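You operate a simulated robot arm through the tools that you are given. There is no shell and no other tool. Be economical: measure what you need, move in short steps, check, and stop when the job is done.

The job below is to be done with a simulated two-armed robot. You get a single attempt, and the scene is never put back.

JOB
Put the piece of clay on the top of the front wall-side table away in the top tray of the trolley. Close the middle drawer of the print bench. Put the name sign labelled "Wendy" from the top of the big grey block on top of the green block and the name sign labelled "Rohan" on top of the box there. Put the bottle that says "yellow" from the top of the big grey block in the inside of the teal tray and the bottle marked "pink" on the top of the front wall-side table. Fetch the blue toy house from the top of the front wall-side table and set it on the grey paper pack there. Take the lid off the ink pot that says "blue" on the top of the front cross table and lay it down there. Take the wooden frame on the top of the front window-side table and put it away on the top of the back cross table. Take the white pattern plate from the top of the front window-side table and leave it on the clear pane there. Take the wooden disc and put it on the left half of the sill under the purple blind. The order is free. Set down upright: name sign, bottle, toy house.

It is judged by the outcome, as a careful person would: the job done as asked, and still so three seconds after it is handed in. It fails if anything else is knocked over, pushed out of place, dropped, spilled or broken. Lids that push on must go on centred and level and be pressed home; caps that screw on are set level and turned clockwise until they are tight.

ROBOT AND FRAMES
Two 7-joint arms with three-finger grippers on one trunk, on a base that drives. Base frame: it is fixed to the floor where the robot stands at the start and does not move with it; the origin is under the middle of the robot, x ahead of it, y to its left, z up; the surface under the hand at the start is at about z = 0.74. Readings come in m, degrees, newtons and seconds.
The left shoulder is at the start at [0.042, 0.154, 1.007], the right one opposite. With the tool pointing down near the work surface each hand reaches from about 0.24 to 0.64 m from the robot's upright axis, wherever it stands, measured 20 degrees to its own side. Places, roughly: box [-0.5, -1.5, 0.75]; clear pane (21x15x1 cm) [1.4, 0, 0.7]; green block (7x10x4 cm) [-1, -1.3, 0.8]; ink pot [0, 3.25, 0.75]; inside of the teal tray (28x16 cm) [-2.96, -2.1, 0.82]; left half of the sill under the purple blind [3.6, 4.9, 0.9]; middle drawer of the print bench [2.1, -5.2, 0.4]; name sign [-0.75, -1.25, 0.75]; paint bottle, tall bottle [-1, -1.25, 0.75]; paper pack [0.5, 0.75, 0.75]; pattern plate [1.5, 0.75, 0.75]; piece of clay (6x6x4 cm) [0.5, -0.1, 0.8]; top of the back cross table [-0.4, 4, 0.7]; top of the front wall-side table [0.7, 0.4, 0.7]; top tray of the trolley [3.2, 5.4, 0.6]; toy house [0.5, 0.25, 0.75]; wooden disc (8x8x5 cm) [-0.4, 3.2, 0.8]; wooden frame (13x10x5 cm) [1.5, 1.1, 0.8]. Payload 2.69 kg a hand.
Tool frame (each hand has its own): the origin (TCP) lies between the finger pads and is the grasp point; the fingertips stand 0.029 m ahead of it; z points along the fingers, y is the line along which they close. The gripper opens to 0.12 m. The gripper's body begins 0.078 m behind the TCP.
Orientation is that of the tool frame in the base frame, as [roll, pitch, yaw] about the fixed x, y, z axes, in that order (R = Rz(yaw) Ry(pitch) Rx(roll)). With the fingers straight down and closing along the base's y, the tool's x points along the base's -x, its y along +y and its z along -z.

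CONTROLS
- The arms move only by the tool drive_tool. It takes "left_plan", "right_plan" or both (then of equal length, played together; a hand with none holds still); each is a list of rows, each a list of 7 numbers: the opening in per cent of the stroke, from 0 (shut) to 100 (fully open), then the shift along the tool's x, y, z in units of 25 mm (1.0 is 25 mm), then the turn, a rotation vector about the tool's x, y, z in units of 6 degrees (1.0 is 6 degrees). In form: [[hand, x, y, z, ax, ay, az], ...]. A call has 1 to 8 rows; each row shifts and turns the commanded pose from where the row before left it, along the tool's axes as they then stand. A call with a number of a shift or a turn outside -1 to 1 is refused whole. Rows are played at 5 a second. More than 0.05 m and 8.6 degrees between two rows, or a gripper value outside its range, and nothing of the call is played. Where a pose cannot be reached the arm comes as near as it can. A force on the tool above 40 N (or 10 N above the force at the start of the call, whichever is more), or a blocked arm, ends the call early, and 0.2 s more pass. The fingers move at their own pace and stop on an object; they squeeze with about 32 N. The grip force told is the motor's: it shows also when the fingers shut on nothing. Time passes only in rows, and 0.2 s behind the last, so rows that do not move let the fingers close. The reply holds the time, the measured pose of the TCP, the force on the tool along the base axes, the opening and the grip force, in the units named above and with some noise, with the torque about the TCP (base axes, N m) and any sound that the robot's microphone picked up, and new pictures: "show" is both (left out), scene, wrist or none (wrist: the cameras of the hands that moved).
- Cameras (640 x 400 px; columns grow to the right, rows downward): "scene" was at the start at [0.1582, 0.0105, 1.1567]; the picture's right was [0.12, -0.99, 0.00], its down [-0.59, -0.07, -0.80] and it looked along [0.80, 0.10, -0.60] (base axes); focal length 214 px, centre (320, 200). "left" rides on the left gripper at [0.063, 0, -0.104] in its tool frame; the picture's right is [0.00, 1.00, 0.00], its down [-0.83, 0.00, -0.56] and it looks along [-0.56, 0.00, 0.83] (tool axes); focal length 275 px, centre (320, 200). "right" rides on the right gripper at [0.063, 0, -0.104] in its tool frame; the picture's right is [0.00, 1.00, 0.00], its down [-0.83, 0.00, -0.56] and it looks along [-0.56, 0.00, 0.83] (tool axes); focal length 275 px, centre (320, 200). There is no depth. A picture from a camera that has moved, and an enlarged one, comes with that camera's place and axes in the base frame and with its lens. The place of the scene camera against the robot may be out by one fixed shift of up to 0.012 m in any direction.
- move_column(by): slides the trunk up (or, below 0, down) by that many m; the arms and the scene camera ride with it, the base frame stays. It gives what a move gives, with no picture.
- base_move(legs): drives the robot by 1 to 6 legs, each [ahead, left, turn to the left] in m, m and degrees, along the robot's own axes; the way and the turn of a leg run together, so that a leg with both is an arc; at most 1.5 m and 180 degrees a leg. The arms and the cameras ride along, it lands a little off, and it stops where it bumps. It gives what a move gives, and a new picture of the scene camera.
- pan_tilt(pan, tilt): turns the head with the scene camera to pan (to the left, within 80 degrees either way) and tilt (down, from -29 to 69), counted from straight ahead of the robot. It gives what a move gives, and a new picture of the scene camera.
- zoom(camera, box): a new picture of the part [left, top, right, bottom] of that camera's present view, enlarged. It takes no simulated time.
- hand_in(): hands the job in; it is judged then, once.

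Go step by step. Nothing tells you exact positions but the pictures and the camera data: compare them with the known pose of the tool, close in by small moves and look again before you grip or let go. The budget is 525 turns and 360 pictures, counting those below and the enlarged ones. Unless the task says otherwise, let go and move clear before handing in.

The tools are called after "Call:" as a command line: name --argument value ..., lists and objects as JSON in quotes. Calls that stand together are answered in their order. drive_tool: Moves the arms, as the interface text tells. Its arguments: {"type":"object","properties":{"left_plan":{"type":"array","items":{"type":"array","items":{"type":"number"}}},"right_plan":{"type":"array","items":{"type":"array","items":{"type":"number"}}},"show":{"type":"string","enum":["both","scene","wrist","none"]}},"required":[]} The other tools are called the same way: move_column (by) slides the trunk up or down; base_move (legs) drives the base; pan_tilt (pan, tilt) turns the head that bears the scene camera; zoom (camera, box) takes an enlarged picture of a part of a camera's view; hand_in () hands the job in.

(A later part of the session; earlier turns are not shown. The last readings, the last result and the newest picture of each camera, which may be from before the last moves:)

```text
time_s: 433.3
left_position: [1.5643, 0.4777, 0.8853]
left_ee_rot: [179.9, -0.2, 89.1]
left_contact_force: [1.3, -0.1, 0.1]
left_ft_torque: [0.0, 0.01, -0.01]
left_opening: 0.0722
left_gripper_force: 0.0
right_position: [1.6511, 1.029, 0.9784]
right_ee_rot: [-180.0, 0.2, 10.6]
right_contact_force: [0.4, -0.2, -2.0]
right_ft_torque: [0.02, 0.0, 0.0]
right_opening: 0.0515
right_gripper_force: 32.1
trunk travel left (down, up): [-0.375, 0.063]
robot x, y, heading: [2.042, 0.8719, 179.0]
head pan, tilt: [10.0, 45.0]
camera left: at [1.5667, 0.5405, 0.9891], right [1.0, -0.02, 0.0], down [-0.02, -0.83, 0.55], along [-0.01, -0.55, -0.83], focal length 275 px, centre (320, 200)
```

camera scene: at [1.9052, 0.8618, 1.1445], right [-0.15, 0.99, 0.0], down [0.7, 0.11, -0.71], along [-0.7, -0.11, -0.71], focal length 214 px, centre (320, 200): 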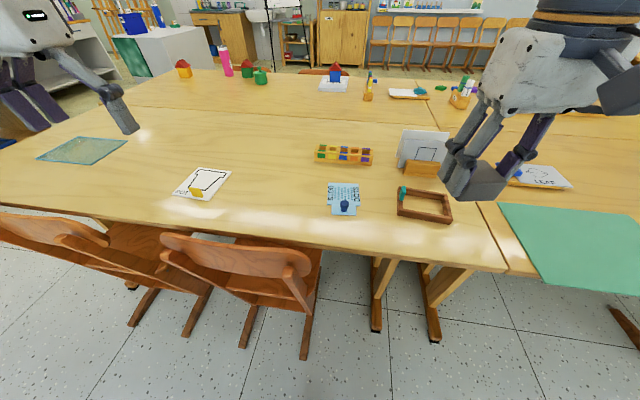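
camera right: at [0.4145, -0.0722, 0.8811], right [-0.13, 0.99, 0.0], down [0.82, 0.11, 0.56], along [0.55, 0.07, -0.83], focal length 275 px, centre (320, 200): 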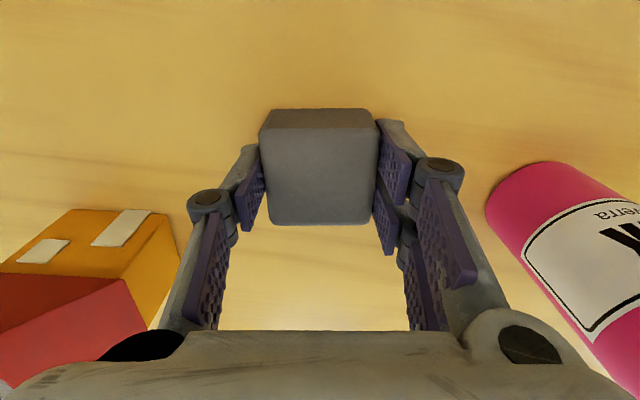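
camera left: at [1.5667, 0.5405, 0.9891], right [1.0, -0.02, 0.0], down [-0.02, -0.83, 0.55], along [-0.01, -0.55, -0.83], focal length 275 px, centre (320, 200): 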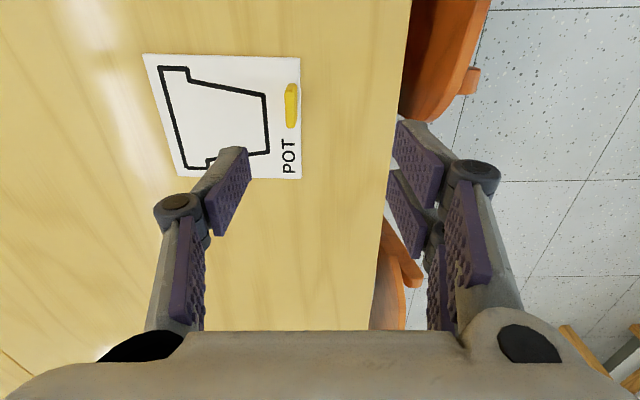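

Call:
drive_tool --left_plan '[[60, 0.2, -0.88, 0, 0, 0, 0], [60, 0, 0, 1, 0, 0, 0], [60, 0, 0, 1, 0, 0, 0], [60, 0, 0, 0.8, 0, 0, 0]]' --show "wrist"

```text
time_s: 434.3
left_position: [1.5472, 0.4811, 0.8137]
left_ee_rot: [179.9, 0.0, 89.0]
left_contact_force: [0.2, 0.9, -0.2]
left_ft_torque: [0.03, -0.02, 0.02]
left_opening: 0.0721
left_gripper_force: 0.0
right_position: [1.6499, 1.0283, 0.9783]
right_ee_rot: [180.0, 0.1, 10.7]
right_contact_force: [-0.2, -0.1, -1.5]
right_ft_torque: [-0.01, -0.03, -0.02]
right_opening: 0.0515
right_gripper_force: 32.3
trunk travel left (down, up): [-0.375, 0.063]
robot x, y, heading: [2.0459, 0.8754, 178.9]
head pan, tilt: [10.0, 45.0]
camera left: at [1.5478, 0.5447, 0.9176], right [1.0, -0.02, 0.0], down [-0.02, -0.83, 0.55], along [-0.01, -0.55, -0.83], focal length 275 px, centre (320, 200)
```

left: 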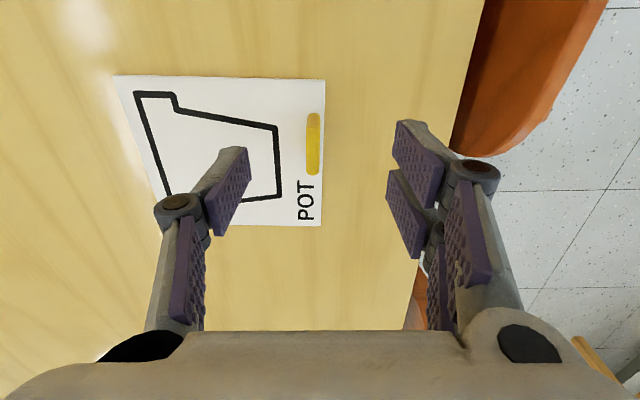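

Call:
drive_tool --left_plan '[[60, 0, -0.15, 0.7, 0, 0, 0], [60, 0, 0, 0.55, 0, 0, 0], [0, 0, 0, 0, 0, 0, 0], [0, 0, 0, 0, 0, 0, 0], [0, 0, 0, 0, 0, 0, 0]]' --show "wrist"

```text
time_s: 435.5
left_position: [1.5421, 0.4832, 0.782]
left_ee_rot: [179.9, -0.1, 89.0]
left_contact_force: [0.3, -0.2, 0.2]
left_ft_torque: [0.02, -0.04, 0.03]
left_opening: 0.007
left_gripper_force: 32.7
right_position: [1.6499, 1.0299, 0.9787]
right_ee_rot: [-180.0, 0.2, 10.6]
right_contact_force: [-0.6, -0.4, -1.5]
right_ft_torque: [-0.01, -0.02, -0.05]
right_opening: 0.0513
right_gripper_force: 31.9
trunk travel left (down, up): [-0.375, 0.063]
robot x, y, heading: [2.0432, 0.8731, 179.0]
head pan, tilt: [10.0, 45.0]
camera left: at [1.5431, 0.5457, 0.8861], right [1.0, -0.02, 0.0], down [-0.02, -0.83, 0.55], along [-0.01, -0.55, -0.83], focal length 275 px, centre (320, 200)
```

left: 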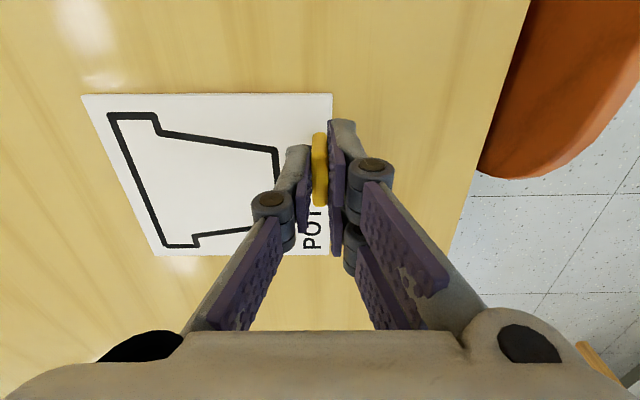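

Tab gripped. Lift and check that the plate hangs level.

Call:
drive_tool --left_plan '[[0, 0, 0, -0.5, 0, 0, 0], [0, 0, 0, -1, 0, 0, 0], [0, 0, 0, -1, 0, 0, 0], [0, 0, 0, -1, 0, 0, 0], [0, 0, 0, -1, 0, 0, 0], [0, 0, 0, -1, 0, 0, 0], [0, 0, 0, -1, 0, 0, 0]]' --show "both"

```text
time_s: 437.1
left_position: [1.5413, 0.4826, 0.9476]
left_ee_rot: [179.9, -0.2, 89.0]
left_contact_force: [0.7, 0.1, -0.4]
left_ft_torque: [-0.02, -0.02, 0.01]
left_opening: 0.0069
left_gripper_force: 32.3
right_position: [1.65, 1.0298, 0.9796]
right_ee_rot: [-179.9, 0.3, 10.7]
right_contact_force: [0.2, -0.2, -2.0]
right_ft_torque: [0.02, -0.03, -0.03]
right_opening: 0.0516
right_gripper_force: 31.6
trunk travel left (down, up): [-0.375, 0.063]
robot x, y, heading: [2.042, 0.872, 178.9]
head pan, tilt: [10.0, 45.0]
camera scene: at [1.9053, 0.862, 1.1445], right [-0.15, 0.99, 0.0], down [0.7, 0.11, -0.71], along [-0.7, -0.11, -0.71], focal length 214 px, centre (320, 200)
camera left: at [1.542, 0.5453, 1.051], right [1.0, -0.02, 0.0], down [-0.02, -0.83, 0.55], along [-0.01, -0.55, -0.83], focal length 275 px, centre (320, 200)
```

scene: 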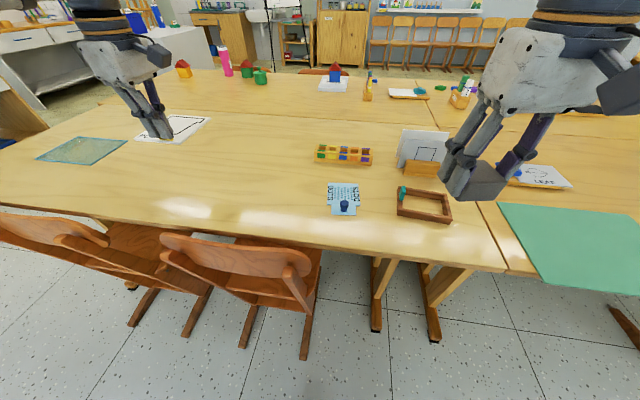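
left: 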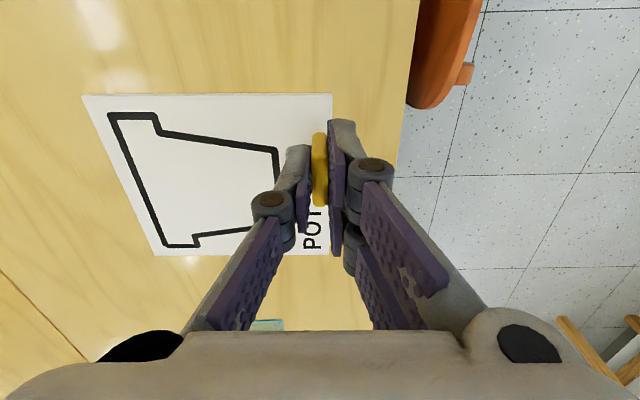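

Plate hangs level. I'll drive around to the table's -y end with it.

Call:
drive_tool --left_plan '[[0, 0, 0, -1, 0, 0, 0], [0, 0, 0, -1, 0, 0, 0], [0, 0, 1, 0, 0, 0, 0], [0, 0, 1, 0, 0, 0, 0]]' --show "none"

Call:
base_move --legs '[[-0.35, 0, 0], [0, 1.3, 0], [0, 0.55, 0], [0, 0, -89], [0, 0.9, 0]]'

Call:
pan_tilt --pan 0 --tilt 40

```text
time_s: 438.1
left_position: [1.5902, 0.4834, 0.9975]
left_ee_rot: [179.9, -0.1, 89.0]
left_contact_force: [0.2, -0.3, -0.6]
left_ft_torque: [-0.02, 0.01, -0.02]
left_opening: 0.0075
left_gripper_force: 32.0
right_position: [1.6513, 1.0289, 0.9777]
right_ee_rot: [180.0, 0.2, 10.5]
right_contact_force: [0.1, 0.5, -2.1]
right_ft_torque: [0.01, -0.05, -0.02]
right_opening: 0.0516
right_gripper_force: 32.2
trunk travel left (down, up): [-0.375, 0.063]
robot x, y, heading: [2.0457, 0.8718, 179.1]
head pan, tilt: [10.0, 45.0]
```

```text
time_s: 465.0
left_position: [1.0576, -0.5176, 0.997]
left_ee_rot: [180.0, -0.1, 0.3]
left_contact_force: [1.2, 0.1, -0.5]
left_ft_torque: [-0.02, 0.03, 0.0]
left_opening: 0.0068
left_gripper_force: 32.6
right_position: [1.6032, -0.5686, 0.9787]
right_ee_rot: [180.0, 0.2, -78.1]
right_contact_force: [-0.5, 0.2, -1.9]
right_ft_torque: [-0.01, 0.02, 0.02]
right_opening: 0.0515
right_gripper_force: 31.9
trunk travel left (down, up): [-0.375, 0.063]
robot x, y, heading: [1.4588, -0.9652, 90.1]
head pan, tilt: [10.0, 45.0]
camera scene: at [1.4512, -0.8185, 1.1445], right [0.98, 0.18, 0.0], down [0.12, -0.7, -0.71], along [-0.12, 0.7, -0.71], focal length 214 px, centre (320, 200)
```

scene: 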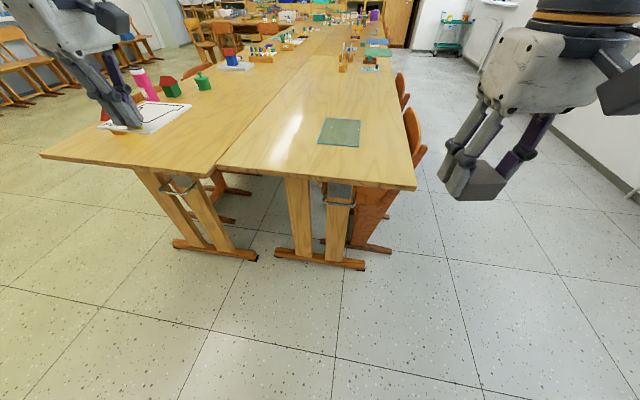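

```text
time_s: 465.7
left_position: [1.0571, -0.5181, 0.9959]
left_ee_rot: [179.9, -0.1, 0.2]
left_contact_force: [1.0, -0.5, -0.2]
left_ft_torque: [-0.05, 0.0, 0.0]
left_opening: 0.0071
left_gripper_force: 31.5
right_position: [1.6043, -0.5673, 0.9787]
right_ee_rot: [-179.9, 0.1, -78.1]
right_contact_force: [0.0, -0.4, -1.2]
right_ft_torque: [0.0, 0.03, 0.0]
right_opening: 0.0515
right_gripper_force: 31.8
trunk travel left (down, up): [-0.375, 0.063]
robot x, y, heading: [1.459, -0.963, 90.1]
head pan, tilt: [0.0, 40.0]
camera scene: at [1.4654, -0.8135, 1.1517], right [1.0, 0.0, 0.0], down [0.0, -0.64, -0.77], along [0.0, 0.77, -0.64], focal length 214 px, centre (320, 200)
```

scene: 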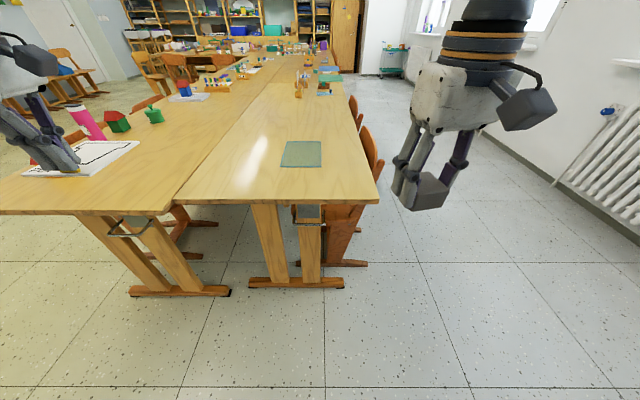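

The pane spans x 1.317–1.467, y -0.13–0.076. I'll move in, then carry the plate over it.

Call:
base_move --legs '[[0.3, -0.09, 0]]'

Call:
drive_tool --left_plan '[[0, 1, 0, 0, 0, 0, 0], [0, 1, 0, 0, 0, 0, 0], [0, 1, 0, 0, 0, 0, 0], [0, 1, 0, 0, 0, 0, 0], [0, 1, -0.5, 0, 0, 0, 0], [0, 1, -0.5, 0, 0, 0, 0], [0, 1, -0.5, 0, 0, 0, 0], [0, 1, -0.5, 0, 0, 0, 0]]' --show "none"

Call:
drive_tool --left_plan '[[0, 1, 0, 1, 0, 0, 0], [0, 1, 0, 1, 0, 0, 0], [0, 0, 0, 1, 0, 0, 0]]' --show "both"

```text
time_s: 467.8
left_position: [1.1458, -0.2195, 0.9948]
left_ee_rot: [179.9, -0.2, 0.5]
left_contact_force: [-0.7, 0.0, -0.3]
left_ft_torque: [-0.04, 0.01, -0.05]
left_opening: 0.0071
left_gripper_force: 32.0
right_position: [1.693, -0.2675, 0.9786]
right_ee_rot: [179.9, 0.1, -78.0]
right_contact_force: [0.1, 0.1, -1.3]
right_ft_torque: [-0.07, -0.03, -0.02]
right_opening: 0.0515
right_gripper_force: 32.1
trunk travel left (down, up): [-0.375, 0.063]
robot x, y, heading: [1.5505, -0.6655, 90.2]
head pan, tilt: [0.0, 40.0]
camera scene: at [1.5554, -0.5138, 1.1517], right [1.0, 0.0, 0.0], down [0.0, -0.64, -0.77], along [0.0, 0.77, -0.64], focal length 214 px, centre (320, 200)
```

scene: 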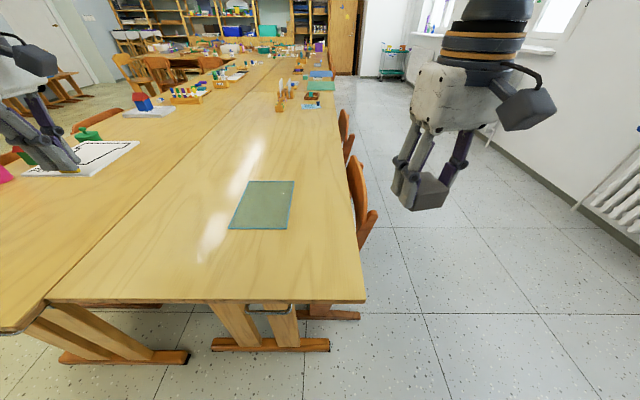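

```text
time_s: 469.6
left_position: [1.3468, -0.1715, 0.9968]
left_ee_rot: [179.9, -0.2, 0.4]
left_contact_force: [0.6, -0.1, -0.3]
left_ft_torque: [0.0, 0.01, 0.03]
left_opening: 0.007
left_gripper_force: 31.9
right_position: [1.6928, -0.2685, 0.9789]
right_ee_rot: [180.0, 0.0, -77.9]
right_contact_force: [0.4, 0.9, -1.9]
right_ft_torque: [-0.01, -0.01, 0.01]
right_opening: 0.0518
right_gripper_force: 32.6
trunk travel left (down, up): [-0.375, 0.063]
robot x, y, heading: [1.5492, -0.6649, 90.3]
head pan, tilt: [0.0, 40.0]
```

```text
time_s: 470.4
left_position: [1.3991, -0.1705, 0.9226]
left_ee_rot: [180.0, -0.1, 0.6]
left_contact_force: [0.1, -0.5, -0.6]
left_ft_torque: [-0.02, 0.01, 0.01]
left_opening: 0.0073
left_gripper_force: 31.8
right_position: [1.6939, -0.2692, 0.9774]
right_ee_rot: [179.9, 0.1, -78.0]
right_contact_force: [-0.4, -0.3, -1.2]
right_ft_torque: [-0.01, -0.01, -0.01]
right_opening: 0.0515
right_gripper_force: 31.9
trunk travel left (down, up): [-0.375, 0.063]
robot x, y, heading: [1.5463, -0.6656, 90.3]
head pan, tilt: [0.0, 40.0]
camera scene: at [1.555, -0.5141, 1.1517], right [1.0, 0.0, 0.0], down [0.0, -0.64, -0.77], along [0.0, 0.77, -0.64], focal length 214 px, centre (320, 200)
camera left: at [1.4604, -0.1702, 1.0264], right [0.0, -1.0, 0.0], down [-0.83, 0.0, 0.55], along [-0.55, 0.0, -0.83], focal length 275 px, centre (320, 200)
```

scene: 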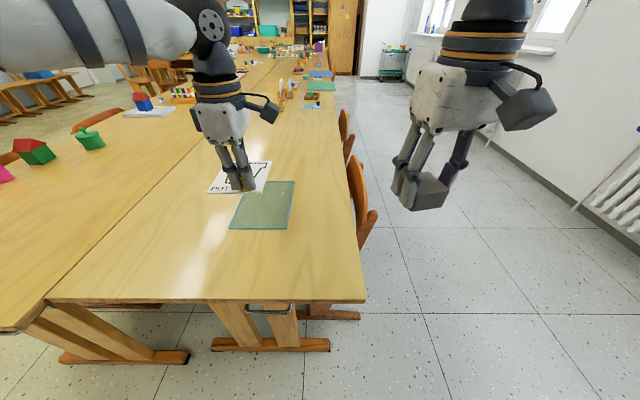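
left: 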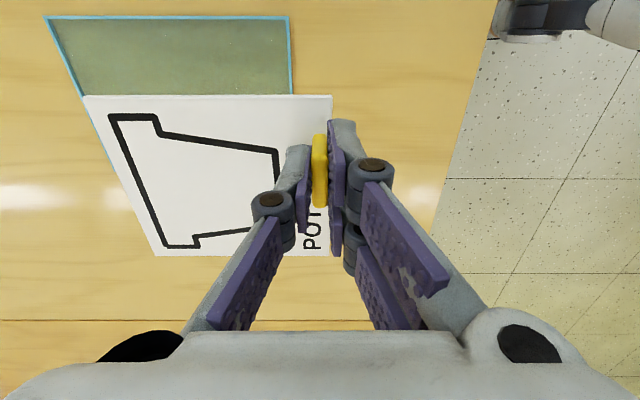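

Call:
drive_tool --left_plan '[[0, 0.45, -1, 0, 0, 0, 0], [0, 0, -1, 0, 0, 0, 0], [0, 0, -0.9, 0, 0, 0, 0], [0, 0, 0, 1, 0, 0, 0], [0, 0, 0, 1, 0, 0, 0], [0, 0, 0, 1, 0, 0, 0], [0, 0, 0, 0.8, 0, 0, 0]]' --show "both"

Call:
zoom --camera "scene" --box '[200, 140, 320, 250]'

```text
time_s: 472.0
left_position: [1.4073, -0.0976, 0.8267]
left_ee_rot: [-180.0, -0.2, 0.4]
left_contact_force: [-0.2, -0.1, -0.7]
left_ft_torque: [-0.06, 0.0, 0.04]
left_opening: 0.0074
left_gripper_force: 31.7
right_position: [1.6939, -0.2679, 0.9786]
right_ee_rot: [-179.9, 0.1, -78.1]
right_contact_force: [-0.6, 0.2, -1.1]
right_ft_torque: [-0.03, 0.02, 0.0]
right_opening: 0.0513
right_gripper_force: 32.2
trunk travel left (down, up): [-0.375, 0.063]
robot x, y, heading: [1.5481, -0.6635, 89.9]
head pan, tilt: [0.0, 40.0]
camera scene: at [1.5552, -0.5142, 1.1517], right [1.0, 0.0, 0.0], down [0.0, -0.64, -0.77], along [0.0, 0.77, -0.64], focal length 214 px, centre (320, 200)
camera left: at [1.4696, -0.0971, 0.9305], right [0.0, -1.0, 0.0], down [-0.83, 0.0, 0.55], along [-0.55, 0.0, -0.83], focal length 275 px, centre (320, 200)
```

scene: 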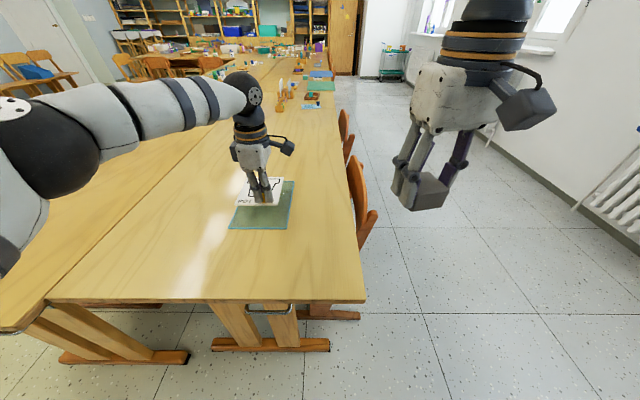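
left: 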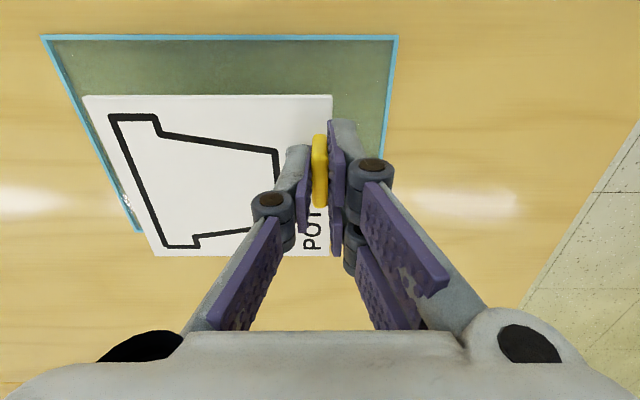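

```text
3.64 times, centred on (260, 195) of scene
camera zoom: at [1.5552, -0.5142, 1.1517], right [1.0, 0.0, 0.0], down [0.0, -0.64, -0.77], along [0.0, 0.77, -0.64], focal length 780 px, centre (538, 218)
```

zoom: 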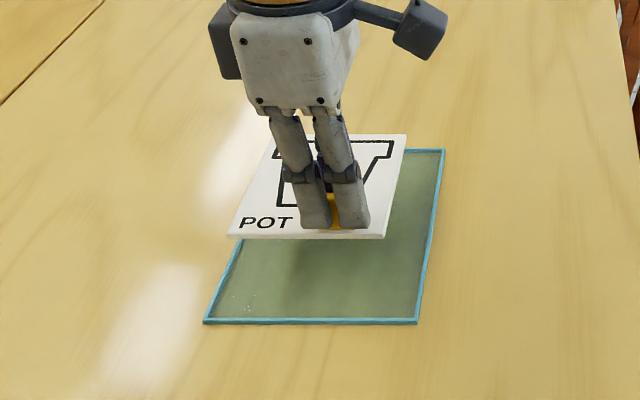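

Well centred; a 6 mm shift, then lower to contact.

Call:
drive_tool --left_plan '[[0, 0.25, 0, 0.6, 0, 0, 0], [0, 0, 0, 0.5, 0, 0, 0], [0, 0, 0, 0, 0, 0, 0]]' --show "none"

Call:
drive_tool --left_plan '[[0, 0, 0, 0.15, 0, 0, 0], [0, 0, 0, 0, 0, 0, 0]]' --show "none"

Call:
drive_tool --left_plan '[[0, 0, 0, 0.1, 0, 0, 0], [0, 0, 0, 0, 0, 0, 0]]' --show "none"

```text
time_s: 472.8
left_position: [1.4136, -0.0959, 0.7989]
left_ee_rot: [179.9, -0.1, 0.4]
left_contact_force: [0.4, 0.7, 0.1]
left_ft_torque: [-0.01, -0.02, 0.02]
left_opening: 0.0069
left_gripper_force: 32.3
right_position: [1.6938, -0.2682, 0.9788]
right_ee_rot: [179.9, 0.2, -77.9]
right_contact_force: [-0.6, -0.7, -1.3]
right_ft_torque: [0.02, 0.03, 0.0]
right_opening: 0.0515
right_gripper_force: 32.5
trunk travel left (down, up): [-0.375, 0.063]
robot x, y, heading: [1.5462, -0.6642, 90.4]
head pan, tilt: [0.0, 40.0]
```

```text
time_s: 473.4
left_position: [1.4133, -0.0964, 0.7959]
left_ee_rot: [179.9, -0.1, 0.4]
left_contact_force: [0.7, -0.1, -0.2]
left_ft_torque: [-0.01, 0.02, 0.0]
left_opening: 0.0069
left_gripper_force: 32.1
right_position: [1.694, -0.2678, 0.9791]
right_ee_rot: [180.0, 0.2, -78.0]
right_contact_force: [0.3, -0.5, -1.1]
right_ft_torque: [-0.01, 0.04, -0.01]
right_opening: 0.0514
right_gripper_force: 31.4
trunk travel left (down, up): [-0.375, 0.063]
robot x, y, heading: [1.5488, -0.6622, 90.3]
head pan, tilt: [0.0, 40.0]
```

```text
time_s: 474.0
left_position: [1.4143, -0.0975, 0.7934]
left_ee_rot: [179.9, -0.1, 0.4]
left_contact_force: [-0.5, 0.1, 0.0]
left_ft_torque: [-0.04, 0.0, 0.01]
left_opening: 0.0072
left_gripper_force: 31.9
right_position: [1.694, -0.2678, 0.9791]
right_ee_rot: [-180.0, 0.3, -78.1]
right_contact_force: [0.6, -0.9, -2.6]
right_ft_torque: [-0.01, 0.0, 0.02]
right_opening: 0.0512
right_gripper_force: 31.7
trunk travel left (down, up): [-0.375, 0.063]
robot x, y, heading: [1.5487, -0.6627, 90.3]
head pan, tilt: [0.0, 40.0]
```

Call:
drive_tool --left_plan '[[0, 0, 0, 0.1, 0, 0, 0], [0, 0, 0, 0, 0, 0, 0]]' --show "none"

Call:
drive_tool --left_plan '[[0, 0, 0, 0.1, 0, 0, 0], [0, 0, 0, 0, 0, 0, 0]]' --show "none"

Call:
drive_tool --left_plan '[[0, 0, 0, 0.1, 0, 0, 0], [0, 0, 0, 0, 0, 0, 0]]' --show "none"

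```text
time_s: 474.6
left_position: [1.4125, -0.0961, 0.7904]
left_ee_rot: [179.9, -0.2, 0.3]
left_contact_force: [0.0, -0.1, -0.6]
left_ft_torque: [-0.05, 0.0, 0.01]
left_opening: 0.0069
left_gripper_force: 32.6
right_position: [1.6935, -0.2681, 0.9785]
right_ee_rot: [-179.9, 0.2, -78.1]
right_contact_force: [-0.3, -0.5, -1.8]
right_ft_torque: [0.03, 0.02, 0.01]
right_opening: 0.0513
right_gripper_force: 32.4
trunk travel left (down, up): [-0.375, 0.063]
robot x, y, heading: [1.5487, -0.6622, 90.5]
head pan, tilt: [0.0, 40.0]
```

```text
time_s: 475.2
left_position: [1.4127, -0.0961, 0.7885]
left_ee_rot: [179.9, -0.1, 0.5]
left_contact_force: [-0.5, 0.0, -0.3]
left_ft_torque: [-0.04, 0.01, -0.01]
left_opening: 0.0072
left_gripper_force: 32.6
right_position: [1.6923, -0.2686, 0.9789]
right_ee_rot: [180.0, 0.3, -78.0]
right_contact_force: [-0.2, -0.5, -2.9]
right_ft_torque: [0.0, 0.04, 0.01]
right_opening: 0.0517
right_gripper_force: 31.4
trunk travel left (down, up): [-0.375, 0.063]
robot x, y, heading: [1.5543, -0.6643, 90.3]
head pan, tilt: [0.0, 40.0]
```

```text
time_s: 475.8
left_position: [1.4151, -0.0961, 0.7865]
left_ee_rot: [179.9, -0.1, 0.4]
left_contact_force: [-0.2, 0.2, 1.3]
left_ft_torque: [0.02, 0.14, -0.05]
left_opening: 0.0073
left_gripper_force: 31.5
right_position: [1.6942, -0.2679, 0.9787]
right_ee_rot: [-179.9, 0.1, -78.1]
right_contact_force: [0.3, 0.9, -1.5]
right_ft_torque: [0.01, -0.01, -0.04]
right_opening: 0.0515
right_gripper_force: 32.1
trunk travel left (down, up): [-0.375, 0.063]
robot x, y, heading: [1.5478, -0.6662, 90.5]
head pan, tilt: [0.0, 40.0]
```

Touching. Release gently, then rise.

Call:
drive_tool --left_plan '[[8, 0, 0, 0, 0, 0, 0], [20, 0, 0, 0, 0, 0, 0], [30, 0, 0, -0.5, 0, 0, 0], [30, 0, 0, -1, 0, 0, 0], [30, 0, 0, -1, 0, 0, 0], [30, 0, 0, -1, 0, 0, 0], [30, 0, 0, -1, 0, 0, 0], [30, 0, 0, -1, 0, 0, 0]]' --show "wrist"

```text
time_s: 477.6
left_position: [1.4116, -0.0986, 0.9215]
left_ee_rot: [179.9, -0.1, 0.4]
left_contact_force: [0.2, -0.5, -0.5]
left_ft_torque: [0.0, 0.02, 0.01]
left_opening: 0.0362
left_gripper_force: 0.1
right_position: [1.693, -0.2682, 0.9801]
right_ee_rot: [-180.0, 0.2, -78.0]
right_contact_force: [0.7, 0.1, -2.8]
right_ft_torque: [0.0, -0.02, 0.02]
right_opening: 0.0517
right_gripper_force: 31.8
trunk travel left (down, up): [-0.375, 0.063]
robot x, y, heading: [1.5443, -0.6619, 90.5]
head pan, tilt: [0.0, 40.0]
camera left: at [1.475, -0.0981, 1.0257], right [0.0, -1.0, 0.0], down [-0.83, 0.0, 0.55], along [-0.55, 0.0, -0.83], focal length 275 px, centre (320, 200)
```

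left: 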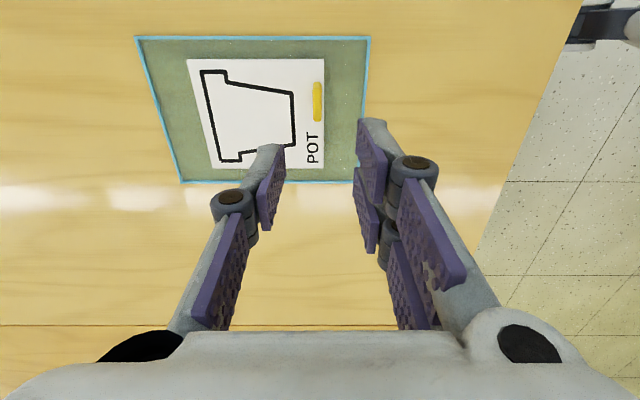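

The plate lies on the pane. I'll raise and unrotate the left hand, then drive back around to the frame.

Call:
drive_tool --left_plan '[[60, 0, 1, -1, 0, 0, 1], [60, 0, 1, -1, 0, 0, 1], [100, 0, 1, -1, 0, 0, 1], [100, 0, 0, 0, 0, 0, 1], [100, 0, 0, 0, 0, 0, 1], [100, 0, 0, 0, 0, 0, 1], [100, 0, 0, 0, 0, 0, 1], [100, 0, 0, 0, 0, 0, 1]]' --show "none"

Call:
drive_tool --left_plan '[[100, 0, 0, 0, 0, 0, 1], [100, 0, 0, 0, 0, 0, 1], [100, 0, 0, 0, 0, 0, 1], [100, 0, 0, 0, 0, 0, 1], [100, 0, 0, 0, 0, 0, 1], [100, 0, 0, 0, 0, 0, 1], [100, 0, 0, 0, 0, 0, 1]]' --show "none"

Call:
base_move --legs '[[-0.3, 0, 0], [0, -0.9, 0], [0, 0, 89], [0, -1.0, 0], [0, -0.95, 0]]'

```text
time_s: 479.4
left_position: [1.4046, -0.1714, 0.9973]
left_ee_rot: [-180.0, -0.2, -47.6]
left_contact_force: [-0.1, 0.8, -0.6]
left_ft_torque: [0.0, 0.01, -0.02]
left_opening: 0.12
left_gripper_force: 0.2
right_position: [1.6934, -0.2676, 0.9792]
right_ee_rot: [-180.0, 0.2, -78.0]
right_contact_force: [-0.4, 0.1, -2.6]
right_ft_torque: [-0.04, -0.02, -0.01]
right_opening: 0.0516
right_gripper_force: 31.9
trunk travel left (down, up): [-0.375, 0.063]
robot x, y, heading: [1.5472, -0.6622, 90.5]
head pan, tilt: [0.0, 40.0]
```

```text
time_s: 481.0
left_position: [1.4052, -0.1707, 0.9972]
left_ee_rot: [-179.9, -0.2, -89.7]
left_contact_force: [0.0, 0.0, -0.4]
left_ft_torque: [0.03, -0.01, 0.0]
left_opening: 0.12
left_gripper_force: 0.0
right_position: [1.6934, -0.2699, 0.979]
right_ee_rot: [-180.0, 0.2, -78.1]
right_contact_force: [0.1, -1.2, -2.3]
right_ft_torque: [-0.01, -0.01, -0.01]
right_opening: 0.0517
right_gripper_force: 32.2
trunk travel left (down, up): [-0.375, 0.063]
robot x, y, heading: [1.5499, -0.6636, 90.1]
head pan, tilt: [0.0, 40.0]
```

```text
time_s: 508.4
left_position: [1.9884, 0.862, 0.9974]
left_ee_rot: [-180.0, -0.1, -1.6]
left_contact_force: [-0.2, 0.2, 0.1]
left_ft_torque: [0.01, 0.01, -0.01]
left_opening: 0.1201
left_gripper_force: 0.0
right_position: [2.096, 1.146, 0.9791]
right_ee_rot: [-179.9, 0.3, 9.9]
right_contact_force: [0.3, -0.5, -1.0]
right_ft_torque: [0.01, 0.01, 0.05]
right_opening: 0.0516
right_gripper_force: 31.9
trunk travel left (down, up): [-0.375, 0.063]
robot x, y, heading: [2.4867, 0.9866, 178.4]
head pan, tilt: [0.0, 40.0]
camera scene: at [2.3442, 0.9907, 1.1517], right [0.03, 1.0, 0.0], down [0.64, -0.02, -0.77], along [-0.77, 0.02, -0.64], focal length 214 px, centre (320, 200)
```

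scene: 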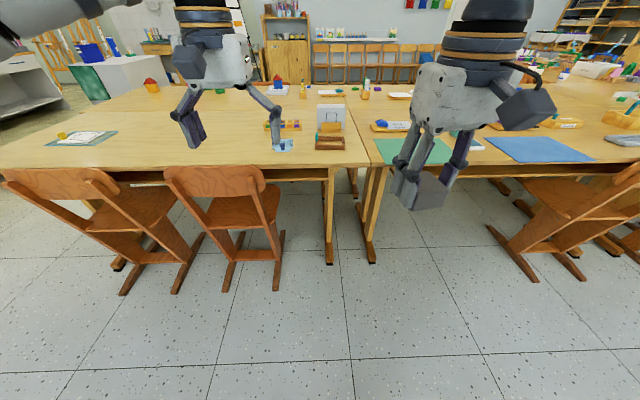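

Call:
base_move --legs '[[0.45, -0.03, 1]]'

Call:
zoom --camera "scene" --box '[240, 100, 440, 240]'

```text
time_s: 511.2
left_position: [1.5449, 0.8878, 0.9981]
left_ee_rot: [-179.9, -0.1, -0.2]
left_contact_force: [0.3, -0.7, 0.2]
left_ft_torque: [-0.01, -0.03, 0.0]
left_opening: 0.1202
left_gripper_force: 0.1
right_position: [1.646, 1.1738, 0.9786]
right_ee_rot: [-180.0, 0.1, 11.3]
right_contact_force: [-0.2, -0.3, -2.2]
right_ft_torque: [-0.03, -0.03, -0.03]
right_opening: 0.0516
right_gripper_force: 32.4
trunk travel left (down, up): [-0.375, 0.063]
robot x, y, heading: [2.0338, 1.025, 179.4]
head pan, tilt: [0.0, 40.0]
camera scene: at [1.8975, 1.025, 1.1517], right [0.01, 1.0, 0.0], down [0.64, 0.0, -0.77], along [-0.77, 0.01, -0.64], focal length 214 px, centre (320, 200)
```

scene: 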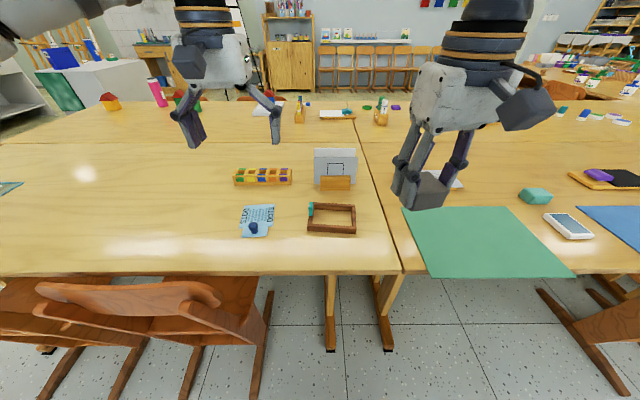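

```text
2.86 times, centred on (340, 170) of scene
camera zoom: at [1.8975, 1.025, 1.1517], right [0.01, 1.0, 0.0], down [0.64, 0.0, -0.77], along [-0.77, 0.01, -0.64], focal length 613 px, centre (263, 286)
```

zoom: 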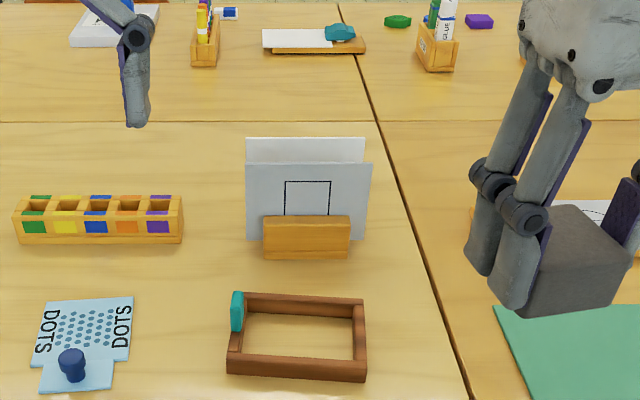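

The frame has a thin teal tab on its -y bar near (1.475,1.008), thin in y, which suits the natural grip. Moving the left hand above it.

Call:
drive_tool --left_plan '[[70, -0.5, -1, 0.5, 0, 0, 0], [70, -0.5, -1, 0.5, 0, 0, 0], [70, -0.5, -1, 1, 0, 0, 0], [70, -0.6, -1, 1, 0, 0, 0], [70, -0.6, -0.8, 1, 0, 0, 0], [70, 0, 0, 0.7, 0, 0, 0]]' --show "wrist"

```text
time_s: 512.6
left_position: [1.4804, 1.006, 0.879]
left_ee_rot: [-179.9, -0.2, -0.1]
left_contact_force: [-0.1, 0.5, 0.8]
left_ft_torque: [0.0, -0.05, 0.0]
left_opening: 0.0838
left_gripper_force: 0.1
right_position: [1.6458, 1.1748, 0.9779]
right_ee_rot: [-179.9, 0.2, 11.3]
right_contact_force: [-0.1, 0.1, -1.7]
right_ft_torque: [0.03, -0.03, 0.0]
right_opening: 0.0515
right_gripper_force: 32.2
trunk travel left (down, up): [-0.375, 0.063]
robot x, y, heading: [2.0395, 1.0236, 179.7]
head pan, tilt: [0.0, 40.0]
camera left: at [1.5429, 1.0055, 0.9826], right [-0.01, -1.0, 0.0], down [-0.83, 0.01, 0.56], along [-0.55, 0.01, -0.83], focal length 275 px, centre (320, 200)
```

left: 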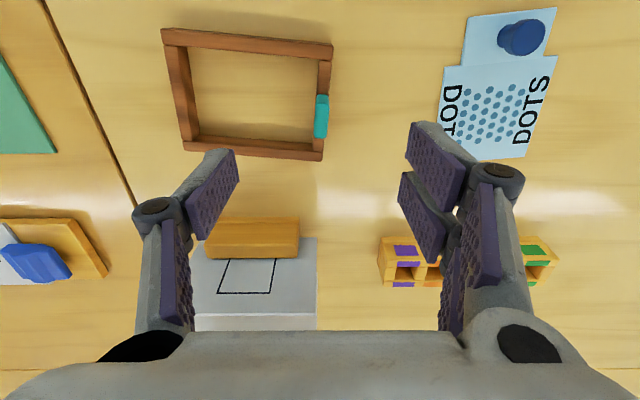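

Call:
drive_tool --left_plan '[[50, 0, 0, 1, 0, 0, 0], [50, 0, 0, 1, 0, 0, 0], [50, 0, 0, 1, 0, 0, 0]]' --show "wrist"

```text
time_s: 513.4
left_position: [1.4793, 1.0087, 0.8048]
left_ee_rot: [-179.9, -0.1, -0.2]
left_contact_force: [-0.2, -0.2, -0.5]
left_ft_torque: [0.0, 0.02, -0.01]
left_opening: 0.0599
left_gripper_force: 0.1
right_position: [1.6463, 1.174, 0.9778]
right_ee_rot: [-180.0, 0.3, 11.4]
right_contact_force: [-0.1, -0.4, -1.9]
right_ft_torque: [-0.03, 0.0, 0.02]
right_opening: 0.0517
right_gripper_force: 32.0
trunk travel left (down, up): [-0.375, 0.063]
robot x, y, heading: [2.0387, 1.0256, 179.7]
head pan, tilt: [0.0, 40.0]
camera left: at [1.542, 1.009, 0.9081], right [-0.01, -1.0, 0.0], down [-0.83, 0.01, 0.56], along [-0.56, 0.01, -0.83], focal length 275 px, centre (320, 200)
```

left: 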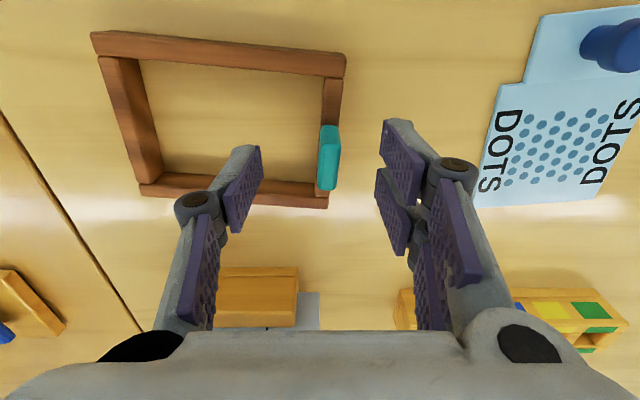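

Call:
drive_tool --left_plan '[[50, 0, 0.2, 0.5, 0, 0, 0], [0, 0, 0, 0, 0, 0, 0], [0, 0, 0, 0, 0, 0, 0], [0, 0, 0, 0, 0, 0, 0]]' --show "wrist"

```text
time_s: 514.4
left_position: [1.477, 1.0035, 0.7906]
left_ee_rot: [-180.0, -0.1, -0.2]
left_contact_force: [0.7, 0.5, -0.9]
left_ft_torque: [-0.02, -0.04, 0.0]
left_opening: 0.0093
left_gripper_force: 31.6
right_position: [1.6465, 1.1748, 0.9784]
right_ee_rot: [-180.0, 0.3, 11.4]
right_contact_force: [0.3, 1.0, -2.6]
right_ft_torque: [0.02, -0.03, 0.01]
right_opening: 0.0514
right_gripper_force: 32.2
trunk travel left (down, up): [-0.375, 0.063]
robot x, y, heading: [2.039, 1.0256, 179.3]
head pan, tilt: [0.0, 40.0]
camera left: at [1.541, 1.0037, 0.8946], right [-0.01, -1.0, 0.0], down [-0.83, 0.01, 0.55], along [-0.55, 0.01, -0.83], focal length 275 px, centre (320, 200)
```

left: 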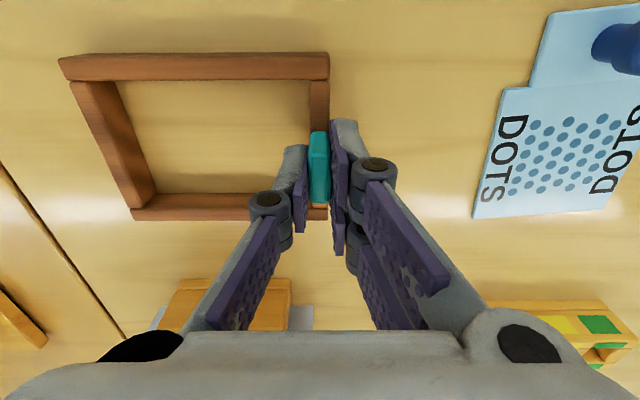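

Call:
drive_tool --left_plan '[[0, 0, 0, -0.5, 0, 0, 0], [0, 0, 0, -1, 0, 0, 0], [0, 0, 0, -1, 0, 0, 0], [0, 0, 0, -1, 0, 0, 0], [0, 0, 0, -1, 0, 0, 0], [0, 0, 0, -1, 0, 0, 0], [0, 0, 0, -1, 0, 0, 0], [0, 0, 0, -1, 0, 0, 0]]' --show "both"

```text
time_s: 516.2
left_position: [1.4982, 1.0006, 0.965]
left_ee_rot: [-179.9, -0.1, -0.1]
left_contact_force: [-0.5, -0.7, 0.2]
left_ft_torque: [-0.04, 0.0, -0.01]
left_opening: 0.0092
left_gripper_force: 32.1
left hand out of reach, approached as far as the arm can: row 6, 7, 8
right_position: [1.6458, 1.173, 0.9786]
right_ee_rot: [180.0, 0.2, 11.4]
right_contact_force: [-0.4, -0.1, -1.9]
right_ft_torque: [0.03, -0.02, 0.01]
right_opening: 0.0512
right_gripper_force: 32.0
trunk travel left (down, up): [-0.375, 0.063]
robot x, y, heading: [2.0415, 1.0237, 179.6]
head pan, tilt: [0.0, 40.0]
camera scene: at [1.8977, 1.0248, 1.1517], right [0.01, 1.0, 0.0], down [0.64, 0.0, -0.77], along [-0.77, 0.01, -0.64], focal length 214 px, centre (320, 200)
camera left: at [1.561, 0.9997, 1.0698], right [-0.01, -1.0, 0.0], down [-0.83, 0.01, 0.55], along [-0.55, 0.01, -0.83], focal length 275 px, centre (320, 200)
```

scene: 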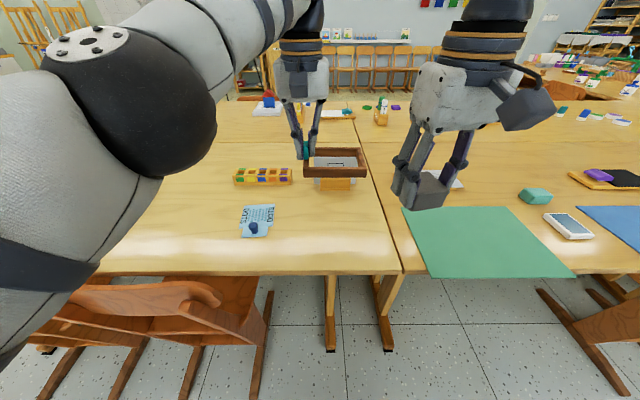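
left: 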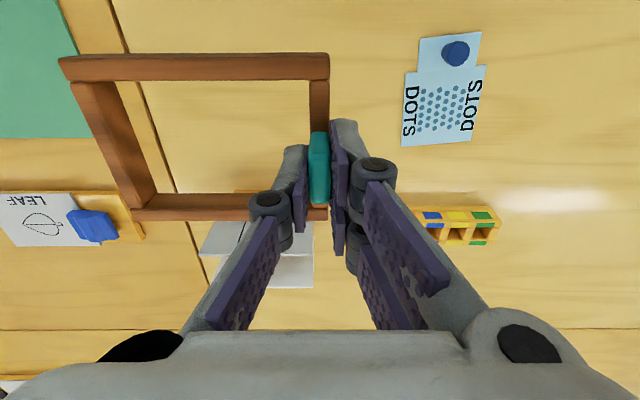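

Frame is held level. I'll pull it in, back off, and look north.

Call:
drive_tool --left_plan '[[0, 1, 1, 0, 0, 0, 0], [0, 1, 1, 0, 0, 0, 0], [0, 1, 1, 0, 0, 0, 0], [0, 0, 1, 0, 0, 0, 0]]' --show "none"

Call:
base_move --legs '[[-0.42, 0, 0], [0, 0, -89]]'

Call:
pan_tilt --pan 15 --tilt 25

```text
time_s: 517.2
left_position: [1.498, 0.9746, 0.9655]
left_ee_rot: [-179.9, -0.2, -0.3]
left_contact_force: [0.8, -0.4, 0.0]
left_ft_torque: [-0.05, -0.03, 0.0]
left_opening: 0.0091
left_gripper_force: 32.3
left hand out of reach, approached as far as the arm can: row 1, 2, 3
right_position: [1.6459, 1.173, 0.9787]
right_ee_rot: [-180.0, 0.3, 11.4]
right_contact_force: [-0.8, 0.5, -1.9]
right_ft_torque: [0.02, -0.02, 0.0]
right_opening: 0.0518
right_gripper_force: 31.9
trunk travel left (down, up): [-0.375, 0.063]
robot x, y, heading: [2.0418, 1.0219, 179.5]
head pan, tilt: [0.0, 40.0]
```

```text
time_s: 523.6
left_position: [2.406, 1.5628, 0.965]
left_ee_rot: [-179.9, -0.1, -89.4]
left_contact_force: [0.1, 0.0, 0.2]
left_ft_torque: [0.0, 0.03, -0.01]
left_opening: 0.0092
left_gripper_force: 32.3
right_position: [2.6081, 1.4174, 0.9791]
right_ee_rot: [180.0, 0.3, -77.5]
right_contact_force: [-0.2, 0.3, -2.2]
right_ft_torque: [0.01, -0.03, 0.0]
right_opening: 0.0519
right_gripper_force: 31.8
trunk travel left (down, up): [-0.375, 0.063]
robot x, y, heading: [2.4624, 1.0242, 90.4]
head pan, tilt: [0.0, 40.0]
camera scene: at [2.4708, 1.1709, 1.1517], right [1.0, 0.01, 0.0], down [0.01, -0.64, -0.77], along [-0.01, 0.77, -0.64], focal length 214 px, centre (320, 200)
```

scene: 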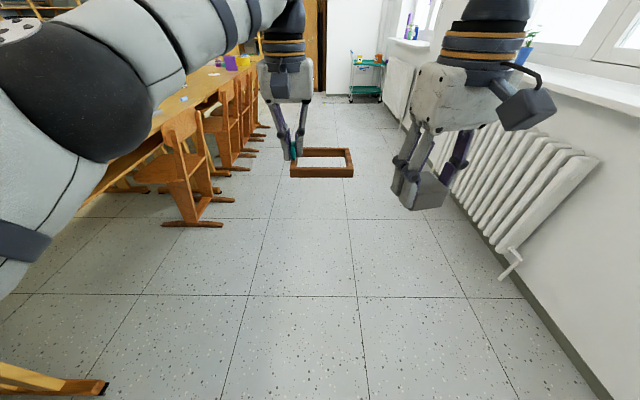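

```text
time_s: 524.3
left_position: [2.4061, 1.5624, 0.9651]
left_ee_rot: [-180.0, -0.1, -89.4]
left_contact_force: [-0.6, -0.2, 0.0]
left_ft_torque: [0.04, 0.02, -0.01]
left_opening: 0.0093
left_gripper_force: 32.4
right_position: [2.6072, 1.4174, 0.9777]
right_ee_rot: [-179.9, 0.2, -77.6]
right_contact_force: [-0.2, -0.3, -1.6]
right_ft_torque: [0.01, 0.03, -0.01]
right_opening: 0.0514
right_gripper_force: 32.3
trunk travel left (down, up): [-0.375, 0.063]
robot x, y, heading: [2.468, 1.0245, 90.5]
head pan, tilt: [15.0, 25.0]
camera scene: at [2.447, 1.1747, 1.175], right [0.96, 0.27, 0.0], down [0.11, -0.41, -0.91], along [-0.24, 0.87, -0.42], focal length 214 px, centre (320, 200)
```

scene: 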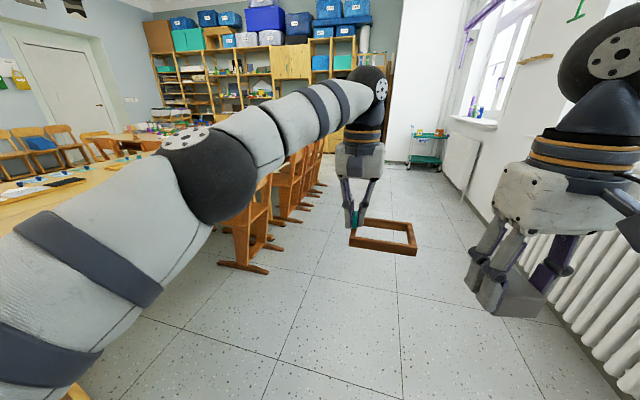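

The trolley stands ahead at the end of the window aisle. I'll deliver the clay first, driving north.

Call:
base_move --legs '[[1.4, 0, 0], [1.4, 0, 0]]'

Call:
pan_tilt --pan -20 --tilt 25

```text
time_s: 537.8
left_position: [2.3581, 4.3318, 0.9647]
left_ee_rot: [-179.9, -0.2, -88.9]
left_contact_force: [-0.3, -0.4, -1.7]
left_ft_torque: [-0.01, 0.02, -0.02]
left_opening: 0.0091
left_gripper_force: 31.7
right_position: [2.5613, 4.19, 0.9782]
right_ee_rot: [180.0, 0.3, -77.3]
right_contact_force: [-0.6, 0.1, -1.3]
right_ft_torque: [0.02, 0.02, 0.01]
right_opening: 0.0517
right_gripper_force: 32.6
trunk travel left (down, up): [-0.375, 0.063]
robot x, y, heading: [2.4223, 3.7896, 91.2]
head pan, tilt: [15.0, 25.0]
camera scene: at [2.4019, 3.9448, 1.175], right [0.96, 0.28, 0.0], down [0.12, -0.41, -0.91], along [-0.25, 0.87, -0.42], focal length 214 px, centre (320, 200)
```

scene: 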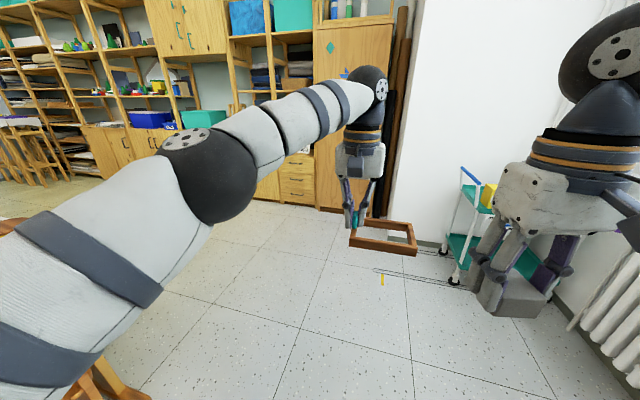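

```text
time_s: 538.8
left_position: [2.3578, 4.3321, 0.9653]
left_ee_rot: [-179.9, -0.1, -88.9]
left_contact_force: [0.2, 0.4, -0.5]
left_ft_torque: [-0.02, 0.02, 0.01]
left_opening: 0.0092
left_gripper_force: 32.5
right_position: [2.5615, 4.1895, 0.9778]
right_ee_rot: [179.9, 0.2, -77.3]
right_contact_force: [-0.3, -0.7, -1.3]
right_ft_torque: [0.01, 0.02, 0.04]
right_opening: 0.0513
right_gripper_force: 32.4
trunk travel left (down, up): [-0.375, 0.063]
robot x, y, heading: [2.4226, 3.7909, 91.0]
head pan, tilt: [-20.0, 25.0]
camera scene: at [2.4572, 3.9432, 1.1751], right [0.95, -0.33, 0.0], down [-0.14, -0.4, -0.91], along [0.29, 0.86, -0.42], focal length 214 px, centre (320, 200)
```

scene: 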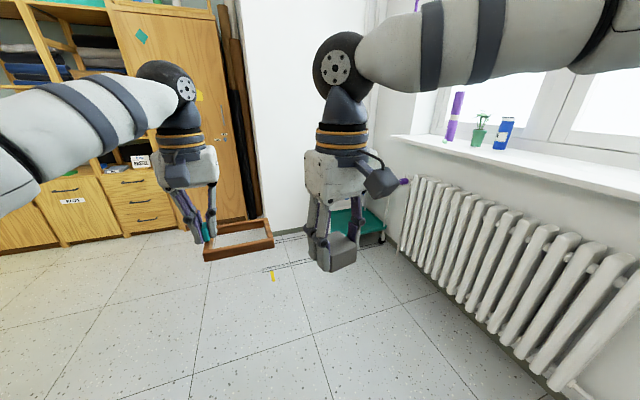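

Call:
zoom --camera "scene" --box '[200, 180, 440, 330]'

```text
2.67 times, centred on (320, 255) of scene
camera zoom: at [2.4572, 3.9432, 1.1751], right [0.95, -0.33, 0.0], down [-0.14, -0.4, -0.91], along [0.29, 0.86, -0.42], focal length 572 px, centre (320, 53)
```

zoom: 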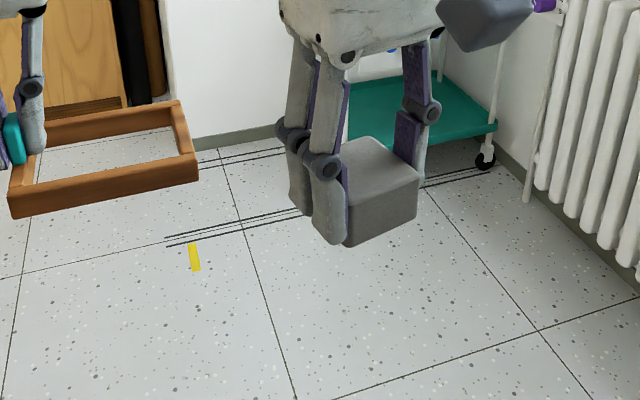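

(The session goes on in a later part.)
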